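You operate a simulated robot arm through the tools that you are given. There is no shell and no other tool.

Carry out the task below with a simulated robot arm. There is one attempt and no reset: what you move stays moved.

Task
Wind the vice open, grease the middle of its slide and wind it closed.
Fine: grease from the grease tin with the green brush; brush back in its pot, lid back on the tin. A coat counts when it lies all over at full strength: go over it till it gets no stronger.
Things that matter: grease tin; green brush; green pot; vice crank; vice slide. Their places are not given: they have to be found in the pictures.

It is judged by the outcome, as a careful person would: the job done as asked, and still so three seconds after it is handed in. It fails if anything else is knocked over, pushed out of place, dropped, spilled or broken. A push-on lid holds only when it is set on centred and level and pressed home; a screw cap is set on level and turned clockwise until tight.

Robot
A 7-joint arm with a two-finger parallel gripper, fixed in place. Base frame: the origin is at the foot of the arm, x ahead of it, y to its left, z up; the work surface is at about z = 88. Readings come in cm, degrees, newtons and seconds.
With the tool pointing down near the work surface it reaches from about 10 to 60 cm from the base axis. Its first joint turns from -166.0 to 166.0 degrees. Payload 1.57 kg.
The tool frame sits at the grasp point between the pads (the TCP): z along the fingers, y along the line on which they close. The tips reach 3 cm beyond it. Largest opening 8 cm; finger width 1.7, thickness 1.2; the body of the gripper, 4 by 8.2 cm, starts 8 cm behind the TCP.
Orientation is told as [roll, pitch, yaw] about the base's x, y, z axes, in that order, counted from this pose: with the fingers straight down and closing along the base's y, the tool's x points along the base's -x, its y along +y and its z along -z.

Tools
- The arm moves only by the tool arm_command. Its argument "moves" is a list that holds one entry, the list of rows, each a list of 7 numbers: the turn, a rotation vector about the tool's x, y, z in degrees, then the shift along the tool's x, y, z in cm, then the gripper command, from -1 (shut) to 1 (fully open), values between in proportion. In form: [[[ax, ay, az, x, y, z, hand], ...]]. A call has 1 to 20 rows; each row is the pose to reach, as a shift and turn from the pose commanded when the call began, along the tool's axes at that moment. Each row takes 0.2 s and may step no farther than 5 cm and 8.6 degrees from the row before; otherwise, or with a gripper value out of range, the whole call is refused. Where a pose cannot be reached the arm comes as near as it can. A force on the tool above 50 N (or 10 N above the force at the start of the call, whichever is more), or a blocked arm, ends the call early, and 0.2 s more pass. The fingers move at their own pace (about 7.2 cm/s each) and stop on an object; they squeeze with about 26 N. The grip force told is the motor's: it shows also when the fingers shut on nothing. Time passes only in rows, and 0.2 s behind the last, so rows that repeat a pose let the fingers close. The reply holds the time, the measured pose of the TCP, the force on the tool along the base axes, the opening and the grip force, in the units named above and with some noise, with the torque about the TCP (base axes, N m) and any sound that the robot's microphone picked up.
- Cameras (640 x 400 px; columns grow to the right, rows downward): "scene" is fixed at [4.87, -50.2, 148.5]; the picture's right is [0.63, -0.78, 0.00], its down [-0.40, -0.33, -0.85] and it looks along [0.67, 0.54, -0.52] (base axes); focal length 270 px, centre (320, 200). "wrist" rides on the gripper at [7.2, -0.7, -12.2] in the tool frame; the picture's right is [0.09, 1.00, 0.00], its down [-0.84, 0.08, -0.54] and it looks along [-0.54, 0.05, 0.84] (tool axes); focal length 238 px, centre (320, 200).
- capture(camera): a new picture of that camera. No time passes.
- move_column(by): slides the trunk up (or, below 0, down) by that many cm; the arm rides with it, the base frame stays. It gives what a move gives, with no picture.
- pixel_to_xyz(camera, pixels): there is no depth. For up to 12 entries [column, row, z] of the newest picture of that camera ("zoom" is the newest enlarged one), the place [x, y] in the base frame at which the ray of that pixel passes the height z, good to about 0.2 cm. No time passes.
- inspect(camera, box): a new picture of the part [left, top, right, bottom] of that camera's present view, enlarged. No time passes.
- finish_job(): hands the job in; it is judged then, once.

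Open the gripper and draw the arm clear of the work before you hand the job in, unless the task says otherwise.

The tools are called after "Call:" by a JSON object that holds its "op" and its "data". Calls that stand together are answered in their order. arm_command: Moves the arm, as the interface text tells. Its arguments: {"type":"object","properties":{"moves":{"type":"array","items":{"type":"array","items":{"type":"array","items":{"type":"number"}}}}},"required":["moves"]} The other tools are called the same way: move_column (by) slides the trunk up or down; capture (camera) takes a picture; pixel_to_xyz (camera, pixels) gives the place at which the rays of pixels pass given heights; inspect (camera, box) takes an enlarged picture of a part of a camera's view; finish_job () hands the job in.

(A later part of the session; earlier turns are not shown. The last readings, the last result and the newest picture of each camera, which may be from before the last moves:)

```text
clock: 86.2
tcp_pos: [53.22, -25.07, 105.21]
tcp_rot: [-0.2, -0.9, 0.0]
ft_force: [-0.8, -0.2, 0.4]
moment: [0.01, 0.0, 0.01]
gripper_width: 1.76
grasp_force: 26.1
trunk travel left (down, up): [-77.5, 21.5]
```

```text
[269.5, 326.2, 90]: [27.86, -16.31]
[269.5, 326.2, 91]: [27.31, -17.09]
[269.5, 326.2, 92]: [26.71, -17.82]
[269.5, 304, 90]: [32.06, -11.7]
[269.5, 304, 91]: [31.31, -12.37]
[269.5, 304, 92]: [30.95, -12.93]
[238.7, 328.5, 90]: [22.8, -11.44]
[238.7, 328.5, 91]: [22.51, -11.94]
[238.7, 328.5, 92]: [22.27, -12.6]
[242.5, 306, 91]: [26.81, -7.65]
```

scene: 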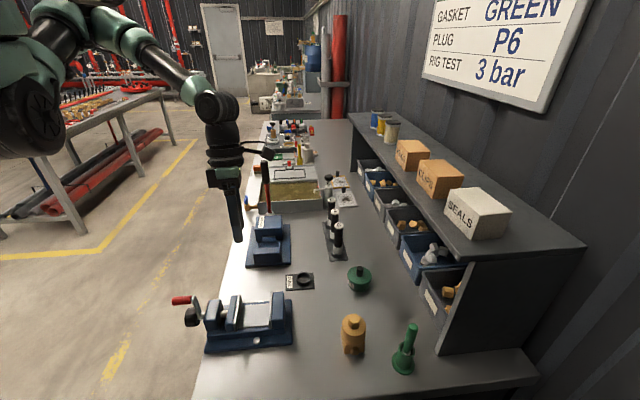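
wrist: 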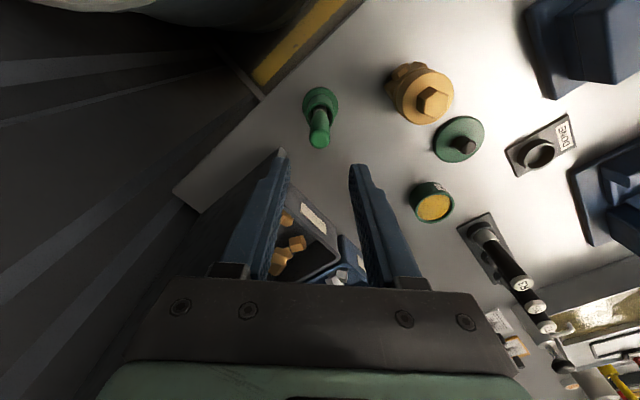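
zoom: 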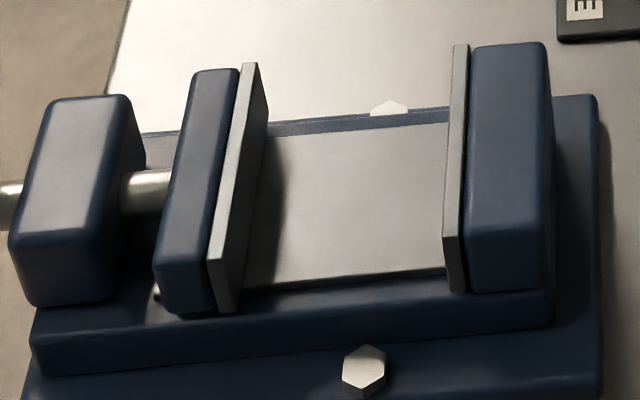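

The two views agree on a slide surface near z 91.1, spanning v≈7.3–13.4, with the fixed jaw face at u≈-31.4 and the open jaw near u≈-24. I'll carry the loaded brush above the slide's centre at (26.8,-12.2), staying high.

Call:
{"op": "arm_command", "data": {"moves": [[[0, 0, 0, 0, 0, -2.5, -1], [0, 0, 0, 3, 1.5, -4.8, -1], [0, 0, 0, 6.4, 3.1, -4.8, -1], [0, 0, 0, 9.8, 4.8, -4.8, -1], [0, 0, 0, 13.2, 6.4, -4.8, -1], [0, 0, 0, 16.6, 8.1, -4.8, -1], [0, 0, 0, 20, 9.7, -4.8, -1], [0, 0, 0, 23.4, 11.3, -4.8, -1], [0, 0, 0, 26.4, 12.8, -4.8, -1], [0, 0, 0, 26.4, 12.8, -4.8, -1]]]}}

Call:
{"op": "capture", "data": {"camera": "wrist"}}

Call:
{"op": "inspect", "data": {"camera": "wrist", "box": [220, 40, 420, 200]}}

Call:
{"op": "inspect", "data": {"camera": "scene", "box": [170, 220, 330, 360]}}

```text
clock: 88.4
tcp_pos: [26.73, -12.34, 109.49]
tcp_rot: [-0.2, -1.0, 0.1]
ft_force: [-0.5, -1.1, -0.5]
moment: [0.0, 0.01, -0.02]
gripper_width: 1.77
grasp_force: 26.1
trunk travel left (down, up): [-77.5, 21.5]
```

```text
taken
```

wrist: 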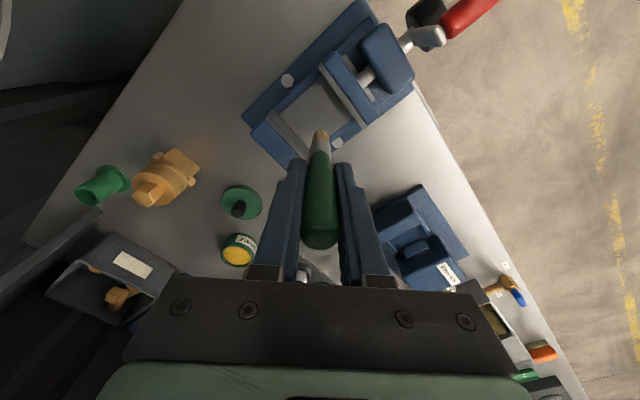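

```text
2.50 times, centred on (320, 120) of wrist
```

zoom: 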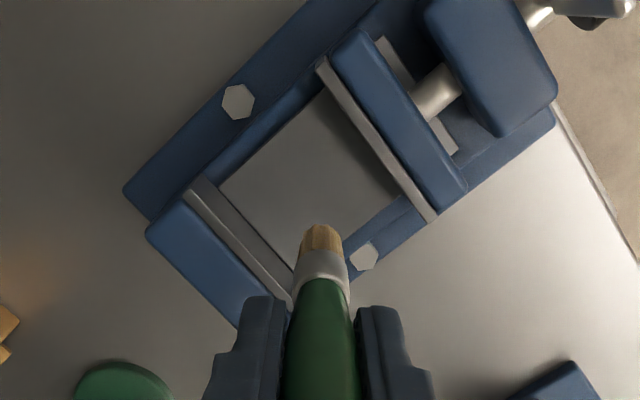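

```text
2.86 times, centred on (250, 290) of scene
```

zoom: 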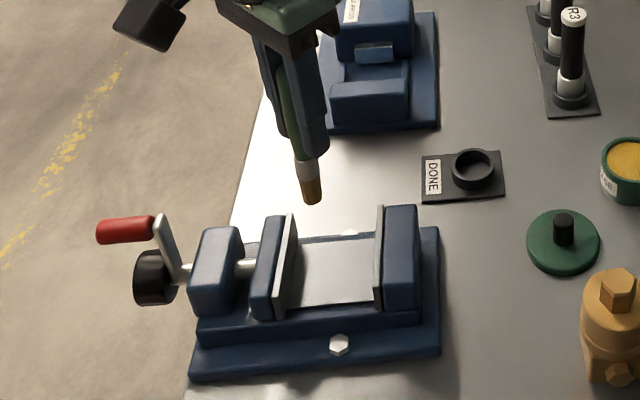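

The slide shows clearly between the jaws in the wrist zoom. I'll re-take that zoom and compute the slide's corners and jaw tops.

Call:
{"op": "inspect", "data": {"camera": "wrist", "box": [240, 60, 400, 180]}}

Call:
{"op": "pixel_to_xyz", "data": {"camera": "wrist", "pixels": [[279, 116, 91.1], [322, 78, 91.1], [352, 118, 91.1], [312, 147, 91.1], [320, 113, 91.1], [321, 63, 95], [369, 128, 95], [270, 113, 95], [310, 160, 95], [269, 113, 94], [321, 63, 94]]}}

```text
3.33 times, centred on (320, 120) of wrist
```

zoom: 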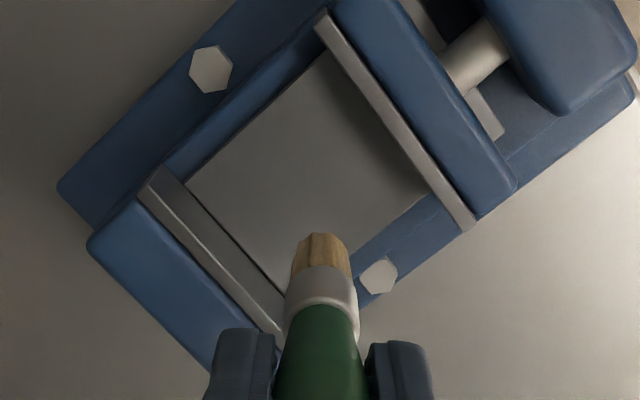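

```text
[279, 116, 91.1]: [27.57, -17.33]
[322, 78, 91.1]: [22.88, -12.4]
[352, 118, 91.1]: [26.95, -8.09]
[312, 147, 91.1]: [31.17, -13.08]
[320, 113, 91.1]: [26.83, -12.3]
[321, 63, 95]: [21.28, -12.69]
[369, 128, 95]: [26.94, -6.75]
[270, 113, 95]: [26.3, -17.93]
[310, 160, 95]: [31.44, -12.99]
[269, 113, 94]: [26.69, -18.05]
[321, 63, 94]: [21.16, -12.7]
```

The exposed slide spans u -31.6 to -24.7 and v 7.25 to 13.3, so its centre is about (27.1,-12.6). I'll lower the brush there until it just touches.

Call:
{"op": "arm_command", "data": {"moves": [[[0, 0, 0, -0.4, -0.26, 2.5, -1], [0, 0, 0, -0.4, -0.26, 5, -1], [0, 0, 0, -0.4, -0.26, 7, -1], [0, 0, 0, -0.4, -0.26, 8.3, -1], [0, 0, 0, -0.4, -0.26, 8.8, -1], [0, 0, 0, -0.4, -0.26, 8.8, -1]]]}}

Call:
{"op": "inspect", "data": {"camera": "scene", "box": [210, 270, 310, 345]}}

Call:
{"op": "inspect", "data": {"camera": "wrist", "box": [240, 60, 400, 180]}}

```text
clock: 89.8
tcp_pos: [27.17, -12.55, 100.83]
tcp_rot: [-0.3, -0.9, 0.0]
ft_force: [-0.3, -0.6, -1.1]
moment: [0.01, -0.01, -0.01]
gripper_width: 1.77
grasp_force: 26.3
trunk travel left (down, up): [-77.5, 21.5]
```

```text
5.33 times, centred on (260, 308) of scene
```

zoom: 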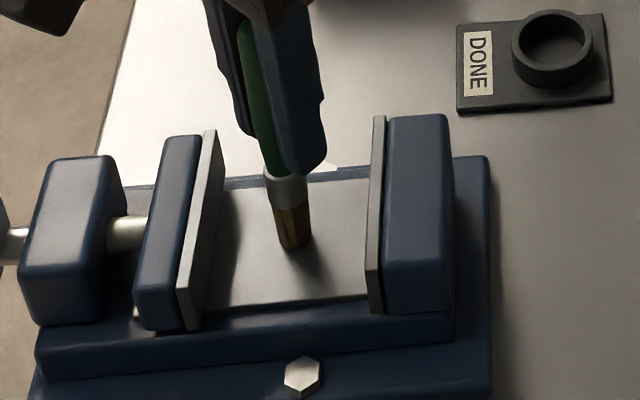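

```text
3.33 times, centred on (320, 120) of wrist
```

zoom: 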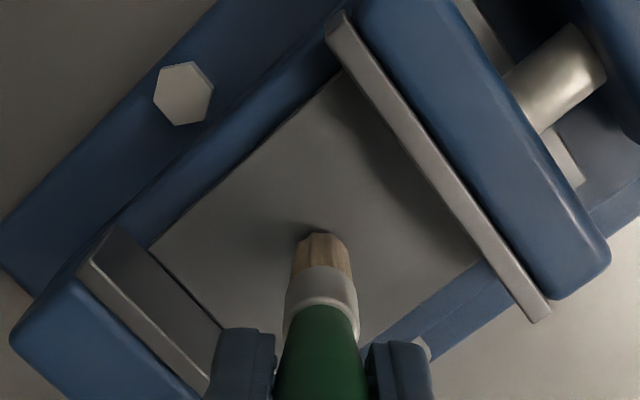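

The bristles are just above the slide. I'll lower in small steps until a light contact force shows.

Call:
{"op": "arm_command", "data": {"moves": [[[0, 0, 0, 0, 0, 0.2, -1], [0, 0, 0, 0, 0, 0.4, -1], [0, 0, 0, 0, 0, 0.4, -1]]]}}

Call:
{"op": "arm_command", "data": {"moves": [[[0, 0, 0, 0, 0, 0.15, -1], [0, 0, 0, 0, 0, 0.3, -1], [0, 0, 0, 0, 0, 0.3, -1]]]}}

```text
clock: 90.6
tcp_pos: [27.16, -12.59, 100.63]
tcp_rot: [-0.3, -1.0, 0.0]
ft_force: [0.6, 2.1, 29.6]
moment: [0.2, -0.13, 0.01]
gripper_width: 1.81
grasp_force: 25.8
trunk travel left (down, up): [-77.5, 21.5]
```

```text
clock: 91.4
tcp_pos: [27.06, -12.53, 100.24]
tcp_rot: [-0.4, -1.1, -0.1]
ft_force: [-1.9, 0.7, 37.2]
moment: [0.09, 0.1, 0.01]
gripper_width: 1.77
grasp_force: 26.3
trunk travel left (down, up): [-77.5, 21.5]
```

Contact is stiff (37 N), more than needed. I'll ease up a little and check the force.

Call:
{"op": "arm_command", "data": {"moves": [[[0, 0, 0, 0, 0, -0.15, -1], [0, 0, 0, 0, 0, -0.2, -1], [0, 0, 0, 0, 0, -0.2, -1]]]}}

Call:
{"op": "inspect", "data": {"camera": "scene", "box": [210, 270, 310, 345]}}

Call:
{"op": "inspect", "data": {"camera": "wrist", "box": [240, 60, 400, 180]}}

```text
clock: 92.2
tcp_pos: [27.17, -12.53, 100.29]
tcp_rot: [-0.1, -0.8, 0.1]
ft_force: [-1.1, -1.7, 3.2]
moment: [-0.12, 0.12, 0.06]
gripper_width: 1.78
grasp_force: 26.6
trunk travel left (down, up): [-77.5, 21.5]
```

```text
5.33 times, centred on (260, 308) of scene
```

zoom: 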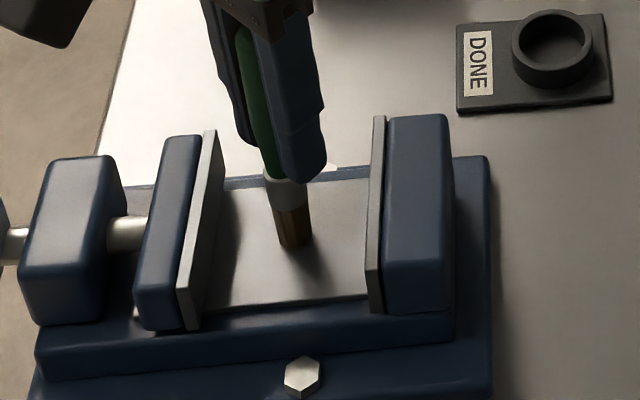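

```text
3.33 times, centred on (320, 120) of wrist
```

zoom: 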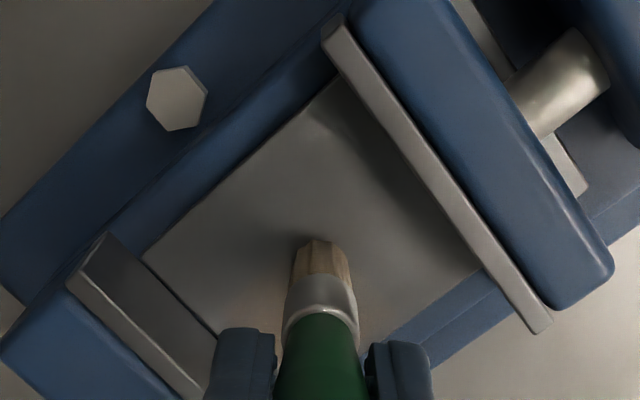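

A light contact of 3 N now. I'll try a short stroke along v (±1.5 cm) and look at what it leaves.

Call:
{"op": "arm_command", "data": {"moves": [[[0, 0, 0, -0.35, 0.35, 0.04, -1], [0, 0, 0, -0.71, 0.71, 0.04, -1], [0, 0, 0, -1.06, 1.06, 0.04, -1], [0, 0, 0, -0.71, 0.71, 0.04, -1], [0, 0, 0, -0.35, 0.35, 0.04, -1], [0, 0, 0, 0, 0, 0.04, -1], [0, 0, 0, 0.35, -0.35, 0.04, -1], [0, 0, 0, 0.71, -0.71, 0.04, -1], [0, 0, 0, 1.06, -1.06, 0.04, -1], [0, 0, 0, 1.06, -1.06, 0.04, -1]]]}}

Call:
{"op": "inspect", "data": {"camera": "scene", "box": [210, 270, 310, 345]}}

Call:
{"op": "inspect", "data": {"camera": "wrist", "box": [240, 60, 400, 180]}}

```text
clock: 94.4
tcp_pos: [26.14, -13.67, 100.14]
tcp_rot: [-0.2, -0.9, -0.1]
ft_force: [1.8, 0.7, 2.3]
moment: [0.08, -0.11, -0.01]
gripper_width: 1.79
grasp_force: 25.9
trunk travel left (down, up): [-77.5, 21.5]
```

```text
5.33 times, centred on (260, 308) of scene
```

zoom: 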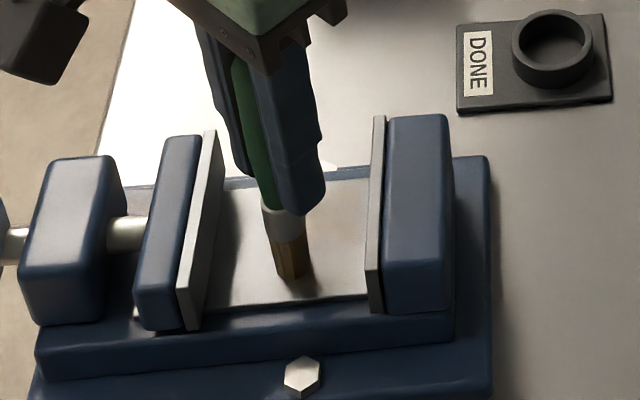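

```text
3.33 times, centred on (320, 120) of wrist
```

zoom: 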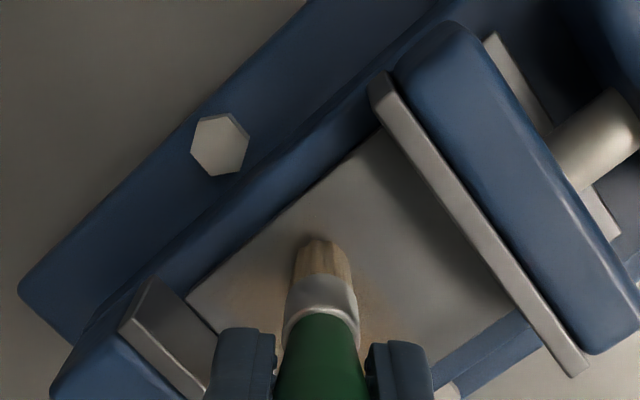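

A faint yellow-brown tint is appearing on the slide around the brush, so the coat is being laid. I'll start a systematic raster with overlapping strokes across the width.

Call:
{"op": "arm_command", "data": {"moves": [[[0, 0, 0, 0.57, -0.57, 0.03, -1], [0, 0, 0, -0.07, 0.07, 0.03, -1], [0, 0, 0, -0.71, 0.71, 0.03, -1], [0, 0, 0, -1.34, 1.34, 0.03, -1], [0, 0, 0, -1.98, 1.98, 0.03, -1], [0, 0, 0, -2.62, 2.62, 0.03, -1], [0, 0, 0, -1.94, 3.29, 0.03, -1], [0, 0, 0, -1.31, 2.65, 0.03, -1], [0, 0, 0, -0.67, 2.02, 0.03, -1], [0, 0, 0, -0.04, 1.38, 0.03, -1], [0, 0, 0, 0.6, 0.74, 0.03, -1], [0, 0, 0, 1.24, 0.11, 0.03, -1], [0, 0, 0, 1.91, 0.78, 0.03, -1], [0, 0, 0, 1.27, 1.41, 0.03, -1], [0, 0, 0, 0.64, 2.05, 0.03, -1], [0, 0, 0, 0, 2.69, 0.03, -1], [0, 0, 0, -0.64, 3.32, 0.03, -1], [0, 0, 0, -1.27, 3.96, 0.03, -1], [0, 0, 0, -1.27, 3.96, 0.03, -1]]]}}

Call:
{"op": "inspect", "data": {"camera": "scene", "box": [210, 270, 310, 345]}}

Call:
{"op": "inspect", "data": {"camera": "wrist", "box": [220, 60, 420, 200]}}

```text
clock: 98.4
tcp_pos: [27.24, -9.67, 100.17]
tcp_rot: [-0.2, -0.9, 0.0]
ft_force: [-5.0, -5.6, 15.0]
moment: [-0.39, 0.34, 0.01]
gripper_width: 1.77
grasp_force: 26.1
trunk travel left (down, up): [-77.5, 21.5]
```

```text
5.33 times, centred on (260, 308) of scene
```

zoom: 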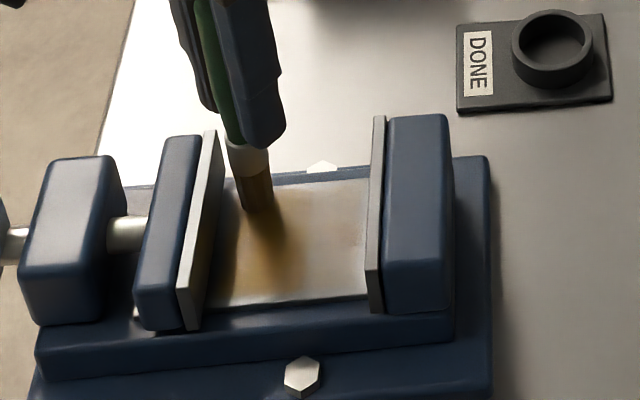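

```text
2.86 times, centred on (320, 130) of wrist
```

zoom: 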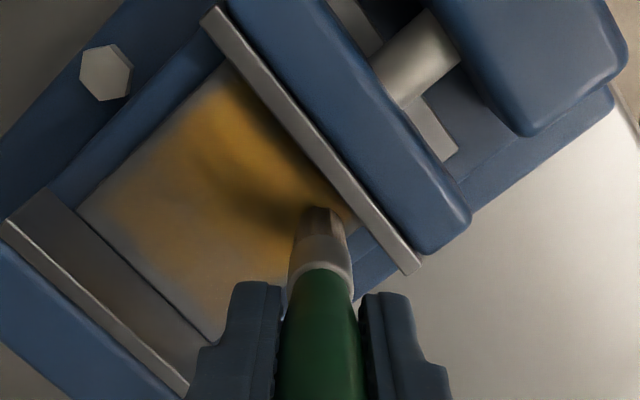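

The coat shows clearly, strongest near the moving jaw, and the bristles have gone grey, so the brush is nearly empty. I'll lift and go back to the tin for more grease.

Call:
{"op": "arm_command", "data": {"moves": [[[0, 0, 0, 0, 0, -3, -1], [0, 0, 0, 0, 0, -6, -1], [0, 0, 0, 0, 0, -9.5, -1], [0, 0, 0, -2.9, -1.7, -9.5, -1], [0, 0, 0, -6.2, -3.7, -9.5, -1], [0, 0, 0, -9.5, -5.6, -9.5, -1], [0, 0, 0, -12.8, -7.6, -9.5, -1], [0, 0, 0, -16.1, -9.5, -9.5, -1], [0, 0, 0, -19.4, -11.5, -9.5, -1], [0, 0, 0, -22.7, -13.4, -9.5, -1], [0, 0, 0, -25.9, -15.3, -9.5, -1], [0, 0, 0, -25.9, -15.3, -7, -1], [0, 0, 0, -25.9, -15.3, -4, -1], [0, 0, 0, -25.9, -15.3, -2, -1], [0, 0, 0, -25.9, -15.3, -1, -1], [0, 0, 0, -25.9, -15.3, 0, -1], [0, 0, 0, -25.9, -15.3, 0, -1]]]}}

Call:
{"op": "inspect", "data": {"camera": "scene", "box": [310, 220, 410, 300]}}

Call:
{"op": "inspect", "data": {"camera": "scene", "box": [210, 285, 290, 345]}}

```text
clock: 102.0
tcp_pos: [53.31, -24.91, 100.61]
tcp_rot: [-0.3, -0.8, 0.1]
ft_force: [-0.8, 0.2, -1.0]
moment: [0.02, -0.01, 0.02]
gripper_width: 1.78
grasp_force: 25.9
trunk travel left (down, up): [-77.5, 21.5]
```

```text
5.00 times, centred on (360, 260) of scene
```

zoom: 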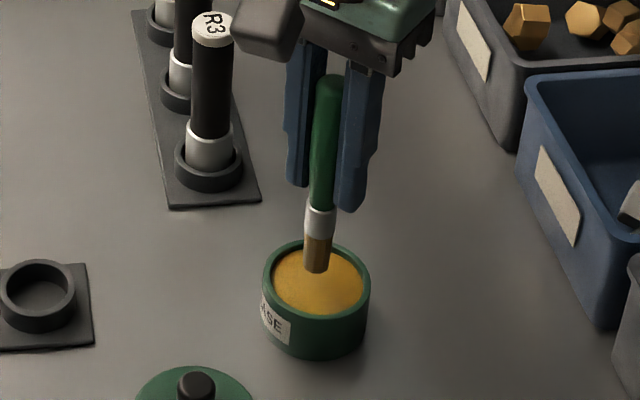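

```text
6.67 times, centred on (250, 315) of scene
```

zoom: 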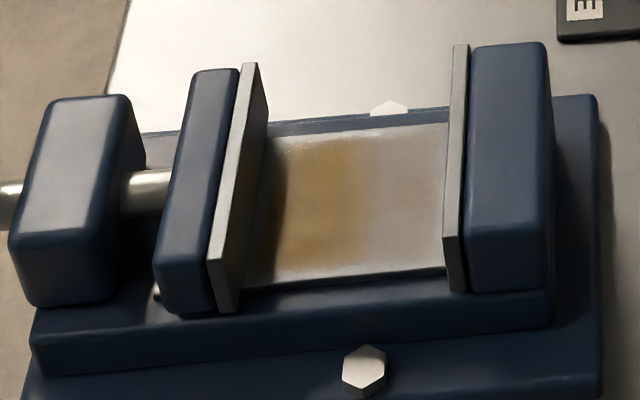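

The coat is visible in the middle and left part of the slide. Now I'll dip again with gentle steps.

Call:
{"op": "arm_command", "data": {"moves": [[[0, 0, 0, 0.2, -0.1, 0.4, -1], [0, 0, 0, 0.2, -0.1, 0.8, -1], [0, 0, 0, 0.2, -0.1, 0.8, -1]]]}}

```text
clock: 102.8
tcp_pos: [53.12, -25.22, 99.87]
tcp_rot: [-0.2, -1.0, 0.0]
ft_force: [-0.1, 0.2, -0.5]
moment: [-0.02, 0.0, -0.02]
gripper_width: 1.77
grasp_force: 25.9
trunk travel left (down, up): [-77.5, 21.5]
```

Still no contact at TCP 99.87. I'll go another 0.4 cm down and stir lightly.

Call:
{"op": "arm_command", "data": {"moves": [[[0, 0, 0, 0, 0, 0.2, -1], [0, 0, 0, 0, 0, 0.4, -1], [0, 0, 0, 0, 0, 0.4, -1]]]}}

Call:
{"op": "inspect", "data": {"camera": "scene", "box": [310, 220, 410, 300]}}

```text
clock: 103.6
tcp_pos: [53.2, -25.16, 99.4]
tcp_rot: [-0.2, -0.8, 0.1]
ft_force: [0.1, 1.0, -1.3]
moment: [0.0, 0.02, 0.03]
gripper_width: 1.8
grasp_force: 25.7
trunk travel left (down, up): [-77.5, 21.5]
```

```text
5.00 times, centred on (360, 260) of scene
```

zoom: 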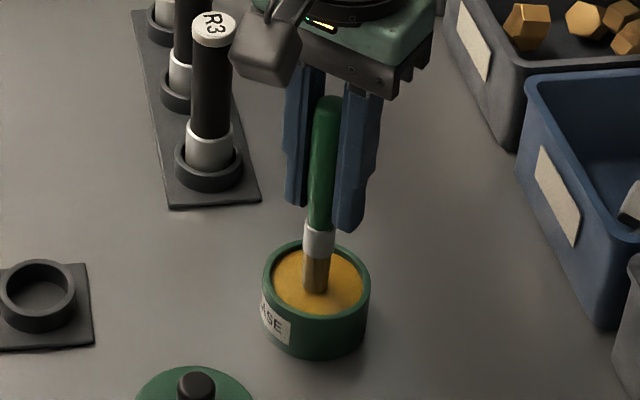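

Not in contact yet and the bristles are still grey-brown. I'll lower another 0.3 cm.

Call:
{"op": "arm_command", "data": {"moves": [[[0, 0, 0, 0, 0, 0.15, -1], [0, 0, 0, 0, 0, 0.3, -1], [0, 0, 0, 0, 0, 0.3, -1]]]}}

Call:
{"op": "inspect", "data": {"camera": "scene", "box": [310, 220, 410, 300]}}

```text
clock: 104.4
tcp_pos: [53.18, -25.0, 99.17]
tcp_rot: [-0.2, -0.9, -0.1]
ft_force: [0.4, 0.9, 1.5]
moment: [0.05, -0.03, -0.05]
gripper_width: 1.75
grasp_force: 26.0
trunk travel left (down, up): [-77.5, 21.5]
```

```text
5.00 times, centred on (360, 260) of scene
```

zoom: 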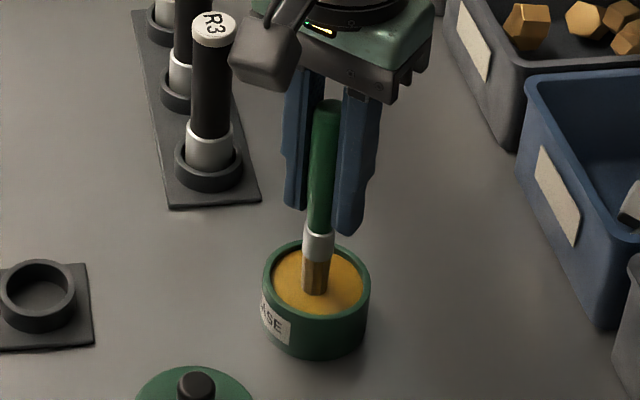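

Light contact at TCP 99.17 and the bristles are turning golden. I'll stir gently for a couple of seconds to load them fully.

Call:
{"op": "arm_command", "data": {"moves": [[[0, 0, 0, 0.3, 0, 0.08, -1], [0, 0, 0, 0.6, 0.3, 0.08, -1], [0, 0, 0, 0.3, 0.6, 0.08, -1], [0, 0, 0, 0, 0.6, 0.08, -1], [0, 0, 0, -0.4, 0.4, 0.08, -1], [0, 0, 0, -0.6, 0, 0.08, -1], [0, 0, 0, -0.4, -0.4, 0.08, -1], [0, 0, 0, 0, -0.6, 0.08, -1], [0, 0, 0, 0.3, -0.3, 0.08, -1], [0, 0, 0, 0, 0, 0.08, -1], [0, 0, 0, 0, 0, 0.08, -1]]]}}

Call:
{"op": "inspect", "data": {"camera": "scene", "box": [310, 220, 410, 300]}}

```text
clock: 106.8
tcp_pos: [52.85, -25.15, 99.16]
tcp_rot: [-0.3, -0.9, 0.0]
ft_force: [-3.3, -5.0, 10.9]
moment: [-0.37, 0.15, -0.03]
gripper_width: 1.74
grasp_force: 25.3
trunk travel left (down, up): [-77.5, 21.5]
```

```text
5.00 times, centred on (360, 260) of scene
```

zoom: 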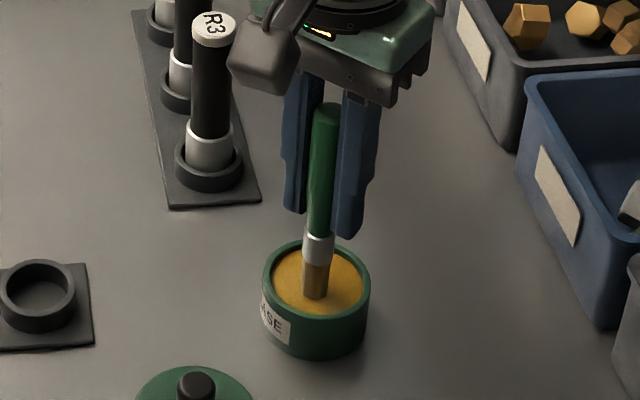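

Loaded again. I'll return to the slide's fixed-jaw side, at u -30.3, v 8.2, and come down close to contact.

Call:
{"op": "arm_command", "data": {"moves": [[[0, 0, 0, 0, 0, -4, -1], [0, 0, 0, 0, 0, -8, -1], [0, 0, 0, 0, 0, -11, -1], [0, 0, 0, 3, 1.1, -11, -1], [0, 0, 0, 6.3, 2.3, -11, -1], [0, 0, 0, 9.6, 3.5, -11, -1], [0, 0, 0, 12.9, 4.7, -11, -1], [0, 0, 0, 16.2, 5.9, -11, -1], [0, 0, 0, 19.5, 7.1, -11, -1], [0, 0, 0, 22.8, 8.3, -11, -1], [0, 0, 0, 25.9, 9.5, -11, -1], [0, 0, 0, 25.9, 9.5, -8, -1], [0, 0, 0, 25.9, 9.5, -5, -1], [0, 0, 0, 25.9, 9.5, -3, -1], [0, 0, 0, 25.9, 9.5, -1.8, -1], [0, 0, 0, 25.9, 9.5, -1.8, -1]]]}}

Call:
{"op": "inspect", "data": {"camera": "wrist", "box": [220, 60, 420, 200]}}

Call:
{"op": "inspect", "data": {"camera": "scene", "box": [210, 270, 310, 345]}}

```text
clock: 110.2
tcp_pos: [27.22, -15.62, 100.53]
tcp_rot: [-0.2, -0.8, 0.0]
ft_force: [0.4, -0.5, -0.8]
moment: [-0.01, -0.01, 0.0]
gripper_width: 1.8
grasp_force: 26.3
trunk travel left (down, up): [-77.5, 21.5]
```

```text
2.86 times, centred on (320, 130) of wrist
```

zoom: 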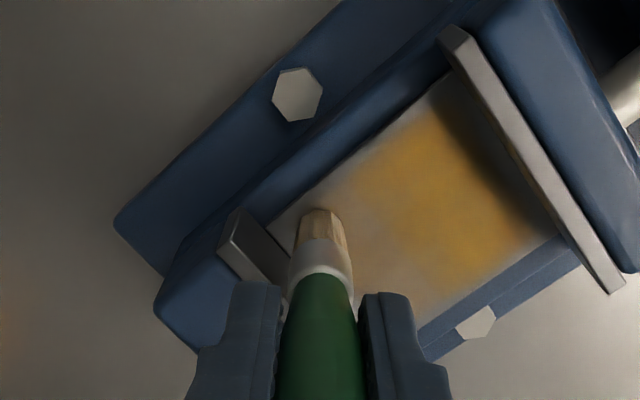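

```text
5.33 times, centred on (260, 308) of scene
```

zoom: 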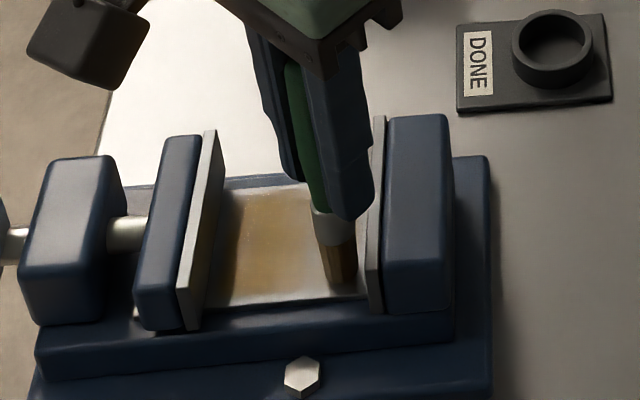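

The golden coat stands out in the middle, matching my strokes. I'll bring the brush to light contact here.

Call:
{"op": "arm_command", "data": {"moves": [[[0, 0, 0, 0, 0, 0.2, -1], [0, 0, 0, 0, 0, 0.3, -1], [0, 0, 0, 0, 0, 0.3, -1]]]}}

```text
clock: 111.0
tcp_pos: [27.24, -15.52, 100.12]
tcp_rot: [-0.2, -0.9, 0.0]
ft_force: [-0.9, 0.8, 6.5]
moment: [0.08, 0.01, 0.0]
gripper_width: 1.76
grasp_force: 26.4
trunk travel left (down, up): [-77.5, 21.5]
```

Contact is light at 6.5 N. I'll raster from the fixed-jaw side toward the middle.

Call:
{"op": "arm_command", "data": {"moves": [[[0, 0, 0, 0.28, -0.28, 0, -1], [0, 0, 0, -0.35, 0.35, 0, -1], [0, 0, 0, -0.99, 0.99, 0, -1], [0, 0, 0, -1.63, 1.63, 0, -1], [0, 0, 0, -2.26, 2.26, 0, -1], [0, 0, 0, -3.04, 3.04, 0, -1], [0, 0, 0, -2.44, 3.64, 0, -1], [0, 0, 0, -1.66, 2.86, 0, -1], [0, 0, 0, -1.03, 2.23, 0, -1], [0, 0, 0, -0.39, 1.59, 0, -1], [0, 0, 0, 0.25, 0.95, 0, -1], [0, 0, 0, 0.88, 0.32, 0, -1], [0, 0, 0, 1.49, 0.92, 0, -1], [0, 0, 0, 0.85, 1.56, 0, -1], [0, 0, 0, 0.21, 2.19, 0, -1], [0, 0, 0, -0.42, 2.83, 0, -1], [0, 0, 0, -1.06, 3.46, 0, -1], [0, 0, 0, -1.84, 4.24, 0, -1], [0, 0, 0, -1.24, 4.84, 0, -1], [0, 0, 0, -0.6, 4.21, 0, -1]]]}}

Call:
{"op": "inspect", "data": {"camera": "wrist", "box": [220, 60, 420, 200]}}

Call:
{"op": "inspect", "data": {"camera": "scene", "box": [210, 270, 310, 345]}}

```text
clock: 115.2
tcp_pos: [27.97, -11.12, 100.15]
tcp_rot: [0.1, -1.2, 0.1]
ft_force: [6.5, 6.1, 15.0]
moment: [0.41, -0.47, 0.03]
gripper_width: 1.8
grasp_force: 26.4
trunk travel left (down, up): [-77.5, 21.5]
```

```text
2.86 times, centred on (320, 130) of wrist
```

zoom: 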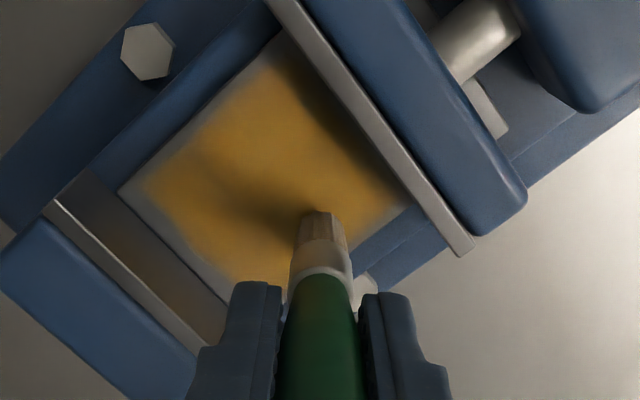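

```text
5.33 times, centred on (260, 308) of scene
```

zoom: 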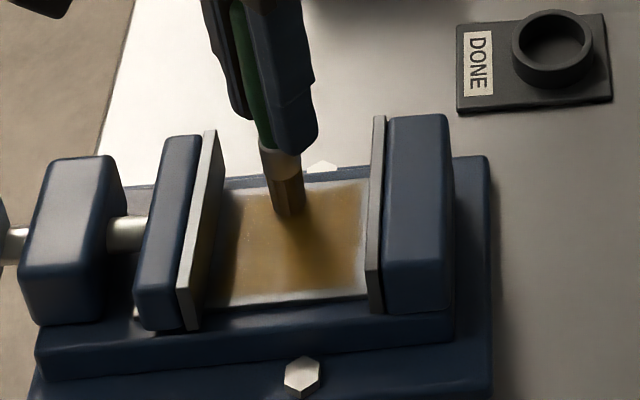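

Most of the slide is now golden, with paler bands near the edges. I'll carry the raster on to the moving-jaw side, a bit closer to the edges.

Call:
{"op": "arm_command", "data": {"moves": [[[0, 0, 0, 0.64, -0.64, -0.02, -1], [0, 0, 0, 1.34, -1.34, -0.02, -1], [0, 0, 0, 2.05, -2.05, -0.02, -1], [0, 0, 0, 2.76, -2.76, -0.02, -1], [0, 0, 0, 3.32, -2.19, -0.02, -1], [0, 0, 0, 2.62, -1.49, -0.02, -1], [0, 0, 0, 1.91, -0.78, -0.02, -1], [0, 0, 0, 1.2, -0.07, -0.02, -1], [0, 0, 0, 0.5, 0.64, -0.02, -1], [0, 0, 0, -0.28, 1.41, -0.02, -1], [0, 0, 0, 0.28, 1.98, -0.02, -1], [0, 0, 0, 0.99, 1.27, -0.02, -1], [0, 0, 0, 1.7, 0.57, -0.02, -1], [0, 0, 0, 2.4, -0.14, -0.02, -1], [0, 0, 0, 3.11, -0.85, -0.02, -1], [0, 0, 0, 3.89, -1.63, -0.02, -1], [0, 0, 0, 4.28, -1.24, -0.02, -1], [0, 0, 0, 3.57, -0.53, -0.02, -1], [0, 0, 0, 2.86, 0.18, -0.02, -1], [0, 0, 0, 2.16, 0.88, -0.02, -1]]]}}

Call:
{"op": "inspect", "data": {"camera": "wrist", "box": [220, 60, 420, 200]}}

Call:
{"op": "inspect", "data": {"camera": "scene", "box": [210, 270, 310, 345]}}

```text
clock: 119.4
tcp_pos: [25.63, -10.61, 100.15]
tcp_rot: [-0.2, -0.9, 0.0]
ft_force: [-4.0, -3.6, 10.9]
moment: [-0.29, 0.3, -0.01]
gripper_width: 1.77
grasp_force: 26.1
trunk travel left (down, up): [-77.5, 21.5]
```

```text
2.86 times, centred on (320, 130) of wrist
```

zoom: 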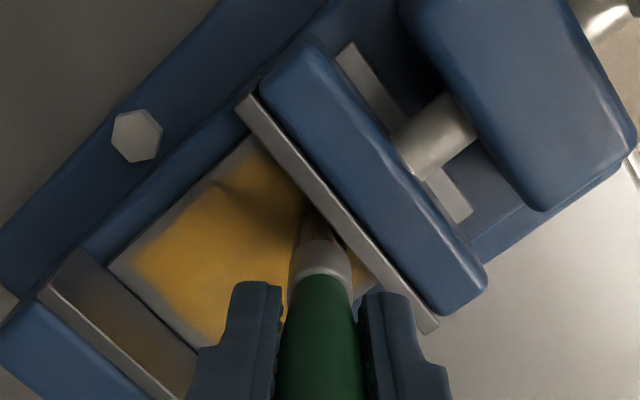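

```text
5.33 times, centred on (260, 308) of scene
```

zoom: 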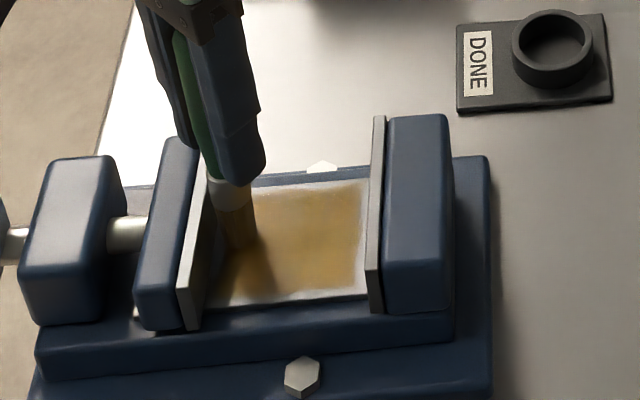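

The bristles look nearly empty again. I'll go for another load of grease.

Call:
{"op": "arm_command", "data": {"moves": [[[0, 0, 0, 0, 0, -3, -1], [0, 0, 0, 0, 0, -6.5, -1], [0, 0, 0, -0.5, -0.3, -9.8, -1], [0, 0, 0, -3.5, -1.9, -9.8, -1], [0, 0, 0, -7, -3.7, -9.8, -1], [0, 0, 0, -10.5, -5.6, -9.8, -1], [0, 0, 0, -14, -7.5, -9.8, -1], [0, 0, 0, -17.5, -9.4, -9.8, -1], [0, 0, 0, -21, -11.2, -9.8, -1], [0, 0, 0, -24.5, -13.1, -9.8, -1], [0, 0, 0, -27.4, -14.65, -9.8, -1], [0, 0, 0, -27.4, -14.65, -9, -1], [0, 0, 0, -27.4, -14.65, -6, -1], [0, 0, 0, -27.4, -14.65, -3, -1], [0, 0, 0, -27.4, -14.65, -1, -1], [0, 0, 0, -27.4, -14.65, 0.3, -1], [0, 0, 0, -27.4, -14.65, 0.8, -1], [0, 0, 0, -27.4, -14.65, 0.8, -1]]]}}

Call:
{"op": "inspect", "data": {"camera": "scene", "box": [210, 285, 290, 345]}}

Call:
{"op": "inspect", "data": {"camera": "scene", "box": [310, 220, 410, 300]}}

```text
clock: 123.2
tcp_pos: [53.02, -25.2, 99.82]
tcp_rot: [-0.2, -1.0, 0.0]
ft_force: [0.3, -0.3, 0.4]
moment: [-0.03, -0.01, 0.0]
gripper_width: 1.76
grasp_force: 26.2
trunk travel left (down, up): [-77.5, 21.5]
```

```text
6.67 times, centred on (250, 315) of scene
```

zoom: 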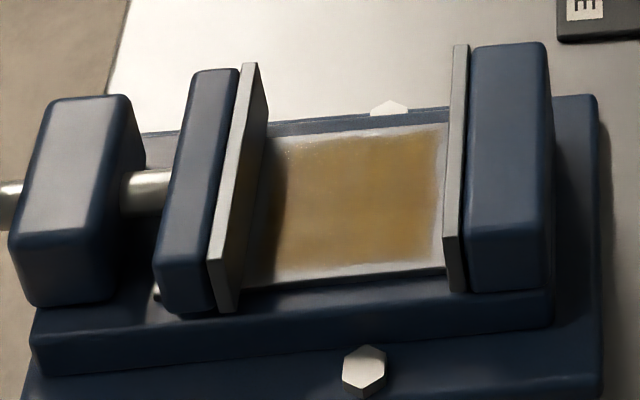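

```text
5.00 times, centred on (360, 260) of scene
```

zoom: 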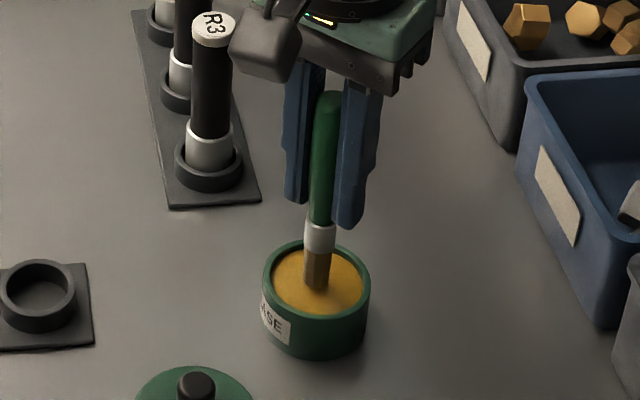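

The coat is broad and fairly even now, with pale strips at the edges. I'll dip with light contact and stir.

Call:
{"op": "arm_command", "data": {"moves": [[[0, 0, 0, 0, 0, 0.4, -1], [0, 0, 0, 0, 0, 0.7, -1], [0, 0, 0, 0.4, 0.2, 0.75, -1], [0, 0, 0, 0.4, 0.6, 0.75, -1], [0, 0, 0, 0, 0.6, 0.75, -1], [0, 0, 0, -0.4, 0.4, 0.75, -1], [0, 0, 0, -0.6, 0, 0.75, -1], [0, 0, 0, -0.4, -0.4, 0.75, -1], [0, 0, 0, 0, -0.6, 0.75, -1], [0, 0, 0, 0.3, -0.3, 0.75, -1], [0, 0, 0, 0, 0, 0.75, -1], [0, 0, 0, 0, 0, 0.75, -1]]]}}

Call:
{"op": "inspect", "data": {"camera": "scene", "box": [310, 220, 410, 300]}}

```text
clock: 125.8
tcp_pos: [52.91, -25.21, 99.15]
tcp_rot: [-0.3, -0.9, 0.1]
ft_force: [-3.2, -5.0, 11.6]
moment: [-0.37, 0.23, 0.03]
gripper_width: 1.76
grasp_force: 26.2
trunk travel left (down, up): [-77.5, 21.5]
```

```text
5.00 times, centred on (360, 260) of scene
```

zoom: 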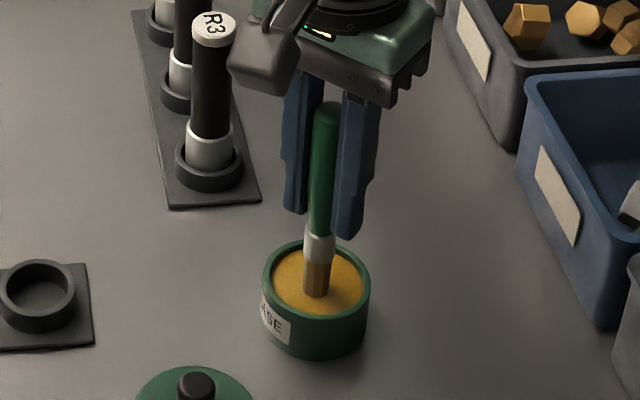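

Loaded. I'll return to the slide's corner at u -30.7, v 7.8 to work the edges first this time.

Call:
{"op": "arm_command", "data": {"moves": [[[0, 0, 0, 0, 0, -4, -1], [0, 0, 0, 0, 0, -8, -1], [0, 0, 0, 0, 0, -11, -1], [0, 0, 0, 3, 1.1, -11, -1], [0, 0, 0, 6.3, 2.2, -11, -1], [0, 0, 0, 9.6, 3.3, -11, -1], [0, 0, 0, 12.9, 4.4, -11, -1], [0, 0, 0, 16.2, 5.6, -11, -1], [0, 0, 0, 19.5, 6.7, -11, -1], [0, 0, 0, 22.8, 7.9, -11, -1], [0, 0, 0, 25.83, 8.96, -11, -1], [0, 0, 0, 25.83, 8.96, -8, -1], [0, 0, 0, 25.83, 8.96, -5, -1], [0, 0, 0, 25.83, 8.96, -3, -1], [0, 0, 0, 25.83, 8.96, -1.8, -1], [0, 0, 0, 25.83, 8.96, -1.8, -1]]]}}

Call:
{"op": "inspect", "data": {"camera": "wrist", "box": [220, 60, 420, 200]}}

Call:
{"op": "inspect", "data": {"camera": "scene", "box": [210, 270, 310, 345]}}

```text
clock: 129.2
tcp_pos: [27.19, -16.11, 100.38]
tcp_rot: [-0.2, -0.8, -0.1]
ft_force: [-3.0, 1.5, -1.0]
moment: [0.12, 0.2, 0.01]
gripper_width: 1.78
grasp_force: 26.1
trunk travel left (down, up): [-77.5, 21.5]
```

```text
2.86 times, centred on (320, 130) of wrist
```

zoom: 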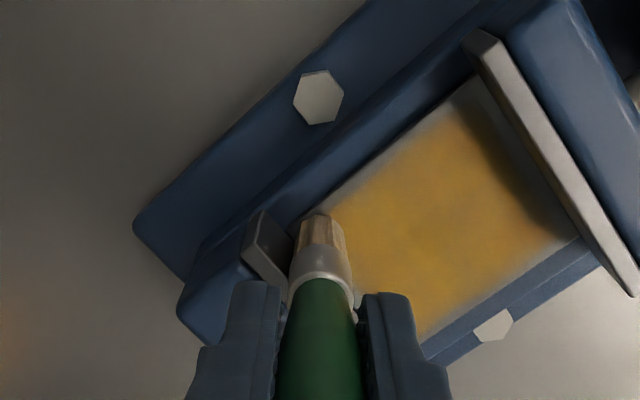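

```text
5.33 times, centred on (260, 308) of scene
```

zoom: 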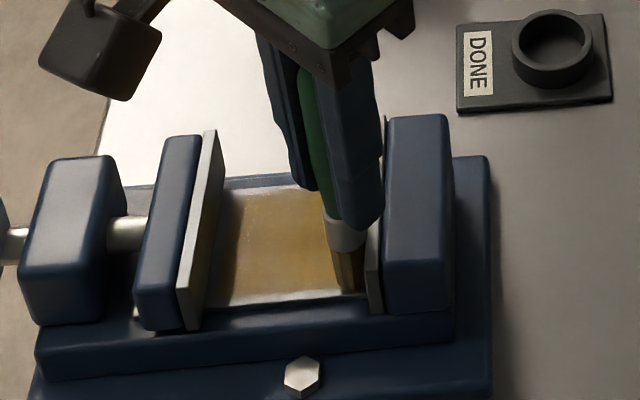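

The side force (about 3 N) shows the ferrule just touches the fixed jaw plate, so this is the edge limit. I'll make contact slightly away from it and go around the perimeter of the slide.

Call:
{"op": "arm_command", "data": {"moves": [[[0, 0, 0, 0.12, 0.12, 0.2, -1], [0, 0, 0, -0.53, 0.74, 0.24, -1], [0, 0, 0, -1.24, 1.45, 0.25, -1], [0, 0, 0, -1.95, 2.16, 0.26, -1], [0, 0, 0, -2.65, 2.86, 0.27, -1], [0, 0, 0, -3.36, 3.57, 0.28, -1], [0, 0, 0, -3.5, 3.71, 0.28, -1], [0, 0, 0, -2.9, 4.31, 0.27, -1], [0, 0, 0, -2.19, 5.02, 0.26, -1], [0, 0, 0, -1.48, 5.73, 0.25, -1], [0, 0, 0, -0.78, 6.43, 0.24, -1], [0, 0, 0, -0.04, 7.18, 0.23, -1], [0, 0, 0, 0.67, 6.47, 0.22, -1], [0, 0, 0, 1.38, 5.76, 0.21, -1], [0, 0, 0, 2.09, 5.06, 0.2, -1], [0, 0, 0, 2.79, 4.35, 0.19, -1], [0, 0, 0, 3.5, 3.64, 0.18, -1], [0, 0, 0, 3.71, 3.43, 0.18, -1], [0, 0, 0, 2.97, 2.69, 0.19, -1], [0, 0, 0, 2.26, 1.98, 0.2, -1]]]}}

Call:
{"op": "inspect", "data": {"camera": "wrist", "box": [220, 60, 420, 200]}}

Call:
{"op": "inspect", "data": {"camera": "scene", "box": [210, 270, 310, 345]}}

```text
clock: 133.4
tcp_pos: [24.98, -14.14, 100.22]
tcp_rot: [-0.2, -0.8, 0.0]
ft_force: [0.9, 0.0, -1.1]
moment: [0.0, 0.0, -0.04]
gripper_width: 1.78
grasp_force: 26.2
trunk travel left (down, up): [-77.5, 21.5]
```

```text
2.86 times, centred on (320, 130) of wrist
```

zoom: 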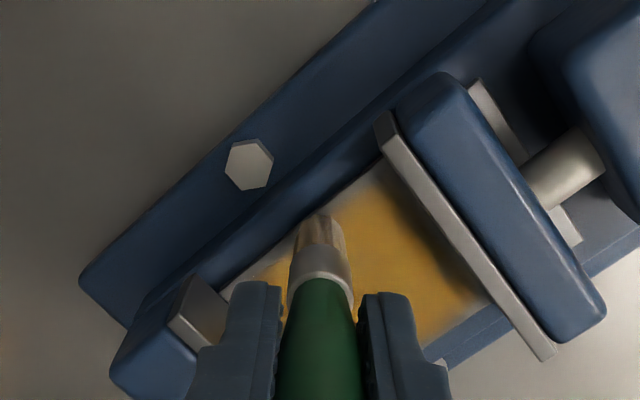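

```text
5.33 times, centred on (260, 308) of scene
```

zoom: 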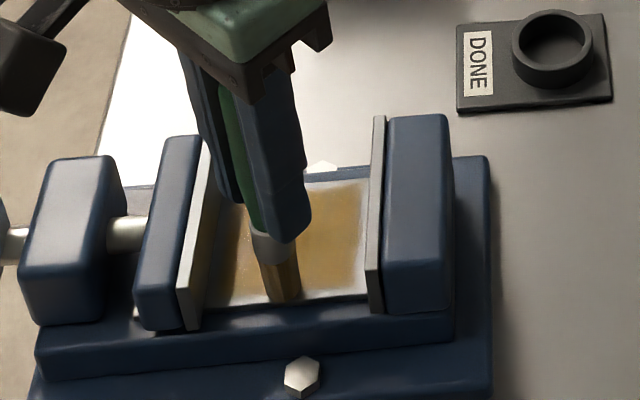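

The brush has just lost contact here (force near zero), so I'll press 0.12 cm lower and work the near edge and the strips beside it with strokes along the slide.

Call:
{"op": "arm_command", "data": {"moves": [[[0, 0, 0, 0, 0, 0.14, -1], [0, 0, 0, -0.71, -0.71, 0.15, -1], [0, 0, 0, -1.41, -1.41, 0.16, -1], [0, 0, 0, -2.0, -2.0, 0.17, -1], [0, 0, 0, -2.5, -1.52, 0.18, -1], [0, 0, 0, -1.91, -0.92, 0.17, -1], [0, 0, 0, -1.2, -0.21, 0.16, -1], [0, 0, 0, -0.5, 0.5, 0.15, -1], [0, 0, 0, 0.21, 1.2, 0.14, -1], [0, 0, 0, 0.99, 1.98, 0.13, -1], [0, 0, 0, 1.48, 1.48, 0.12, -1], [0, 0, 0, 0.71, 0.71, 0.13, -1], [0, 0, 0, 0, 0, 0.14, -1], [0, 0, 0, -0.99, 0.99, 0.15, -1], [0, 0, 0, -0.28, 1.7, 0.14, -1], [0, 0, 0, 0.5, 2.47, 0.13, -1], [0, 0, 0, -0.28, 1.7, 0.14, -1], [0, 0, 0, -0.99, 0.99, 0.15, -1], [0, 0, 0, -1.7, 0.28, 0.16, -1], [0, 0, 0, -2.9, -0.93, 0.18, -1]]]}}

Call:
{"op": "inspect", "data": {"camera": "wrist", "box": [220, 60, 420, 200]}}

Call:
{"op": "inspect", "data": {"camera": "scene", "box": [210, 270, 310, 345]}}

```text
clock: 137.6
tcp_pos: [27.79, -15.09, 100.02]
tcp_rot: [-0.1, -0.9, 0.1]
ft_force: [-3.7, 4.0, 13.1]
moment: [0.38, 0.41, 0.01]
gripper_width: 1.77
grasp_force: 25.7
trunk travel left (down, up): [-77.5, 21.5]
```

```text
2.86 times, centred on (320, 130) of wrist
```

zoom: 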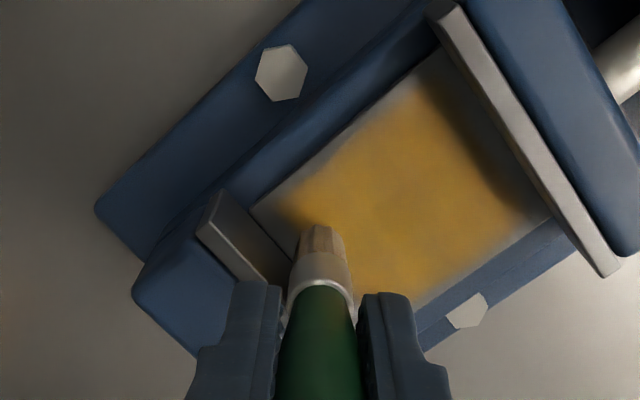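

```text
5.33 times, centred on (260, 308) of scene
```

zoom: 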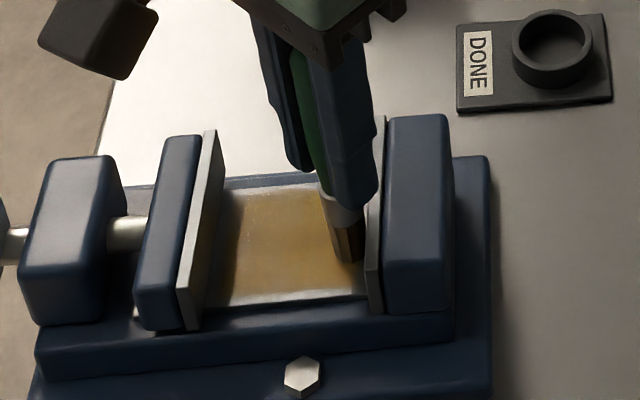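

The gold patch ends about half a centimetre inside the slide's edges even where I brushed further out, so the area to be coated is that middle patch. I'll go over it all again with strokes along the slide.

Call:
{"op": "arm_command", "data": {"moves": [[[0, 0, 0, 0.55, -0.55, 0, -1], [0, 0, 0, 1.4, 0.3, -0.02, -1], [0, 0, 0, 2.25, 1.15, -0.03, -1], [0, 0, 0, 3.1, 1.99, -0.04, -1], [0, 0, 0, 3.87, 2.77, -0.05, -1], [0, 0, 0, 3.32, 3.32, -0.05, -1], [0, 0, 0, 2.55, 2.55, -0.03, -1], [0, 0, 0, 1.7, 1.7, -0.02, -1], [0, 0, 0, 0.85, 0.85, -0.01, -1], [0, 0, 0, 0, 0, 0, -1], [0, 0, 0, -0.57, 0.57, 0, -1], [0, 0, 0, 0.28, 1.41, 0, -1], [0, 0, 0, 1.13, 2.26, -0.01, -1], [0, 0, 0, 1.98, 3.11, -0.02, -1], [0, 0, 0, 2.76, 3.89, -0.04, -1], [0, 0, 0, 2.19, 4.45, -0.03, -1], [0, 0, 0, 1.41, 3.68, -0.02, -1], [0, 0, 0, 0.57, 2.83, 0, -1], [0, 0, 0, -0.28, 1.98, 0, -1], [0, 0, 0, -1.13, 1.13, 0.02, -1]]]}}

Call:
{"op": "inspect", "data": {"camera": "wrist", "box": [220, 60, 420, 200]}}

```text
clock: 141.8
tcp_pos: [29.01, -14.12, 100.12]
tcp_rot: [-0.2, -0.9, 0.0]
ft_force: [-0.7, -0.2, -1.2]
moment: [0.0, -0.01, -0.01]
gripper_width: 1.75
grasp_force: 26.0
trunk travel left (down, up): [-77.5, 21.5]
```

```text
2.86 times, centred on (320, 130) of wrist
```

zoom: 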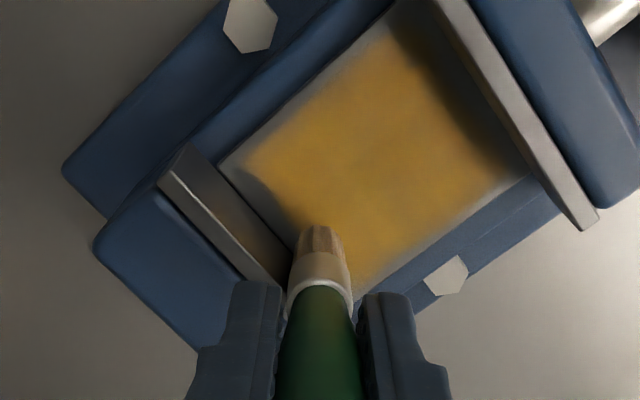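

Contact was lost at the end (force near zero), so the brush has crept up a little. I'll press 0.13 cm lower and cover the far half of the patch.

Call:
{"op": "arm_command", "data": {"moves": [[[0, 0, 0, 0, 0, 0.13, -1], [0, 0, 0, 0.85, 0.85, 0.13, -1], [0, 0, 0, 1.7, 1.7, 0.12, -1], [0, 0, 0, 2.55, 2.55, 0.1, -1], [0, 0, 0, 3.39, 3.39, 0.09, -1], [0, 0, 0, 2.83, 3.96, 0.1, -1], [0, 0, 0, 1.98, 3.11, 0.11, -1], [0, 0, 0, 1.13, 2.26, 0.12, -1], [0, 0, 0, 0.28, 1.41, 0.13, -1], [0, 0, 0, -0.5, 0.64, 0.15, -1], [0, 0, 0, -1.06, 1.2, 0.16, -1], [0, 0, 0, -0.28, 1.98, 0.15, -1], [0, 0, 0, 0.57, 2.83, 0.13, -1], [0, 0, 0, 1.41, 3.68, 0.12, -1], [0, 0, 0, 2.26, 4.52, 0.11, -1], [0, 0, 0, 1.77, 5.02, 0.12, -1], [0, 0, 0, 0.92, 4.17, 0.13, -1], [0, 0, 0, 0.07, 3.32, 0.14, -1], [0, 0, 0, -0.78, 2.47, 0.15, -1], [0, 0, 0, -1.56, 1.7, 0.16, -1]]]}}

Call:
{"op": "inspect", "data": {"camera": "wrist", "box": [220, 60, 420, 200]}}

Call:
{"op": "inspect", "data": {"camera": "scene", "box": [210, 270, 310, 345]}}

```text
clock: 146.0
tcp_pos: [30.45, -12.19, 99.84]
tcp_rot: [-0.2, -1.0, 0.0]
ft_force: [-2.5, 2.6, 6.4]
moment: [0.16, 0.15, -0.03]
gripper_width: 1.76
grasp_force: 26.2
trunk travel left (down, up): [-77.5, 21.5]
```

```text
2.86 times, centred on (320, 130) of wrist
```

zoom: 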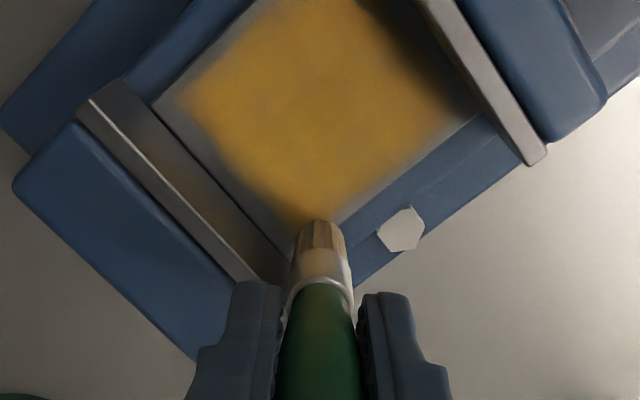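

```text
5.33 times, centred on (260, 308) of scene
```

zoom: 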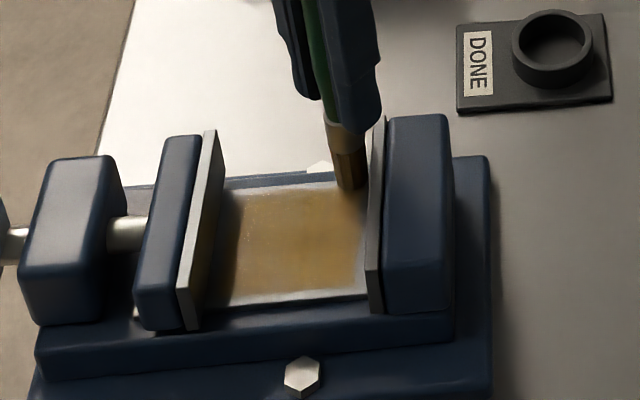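

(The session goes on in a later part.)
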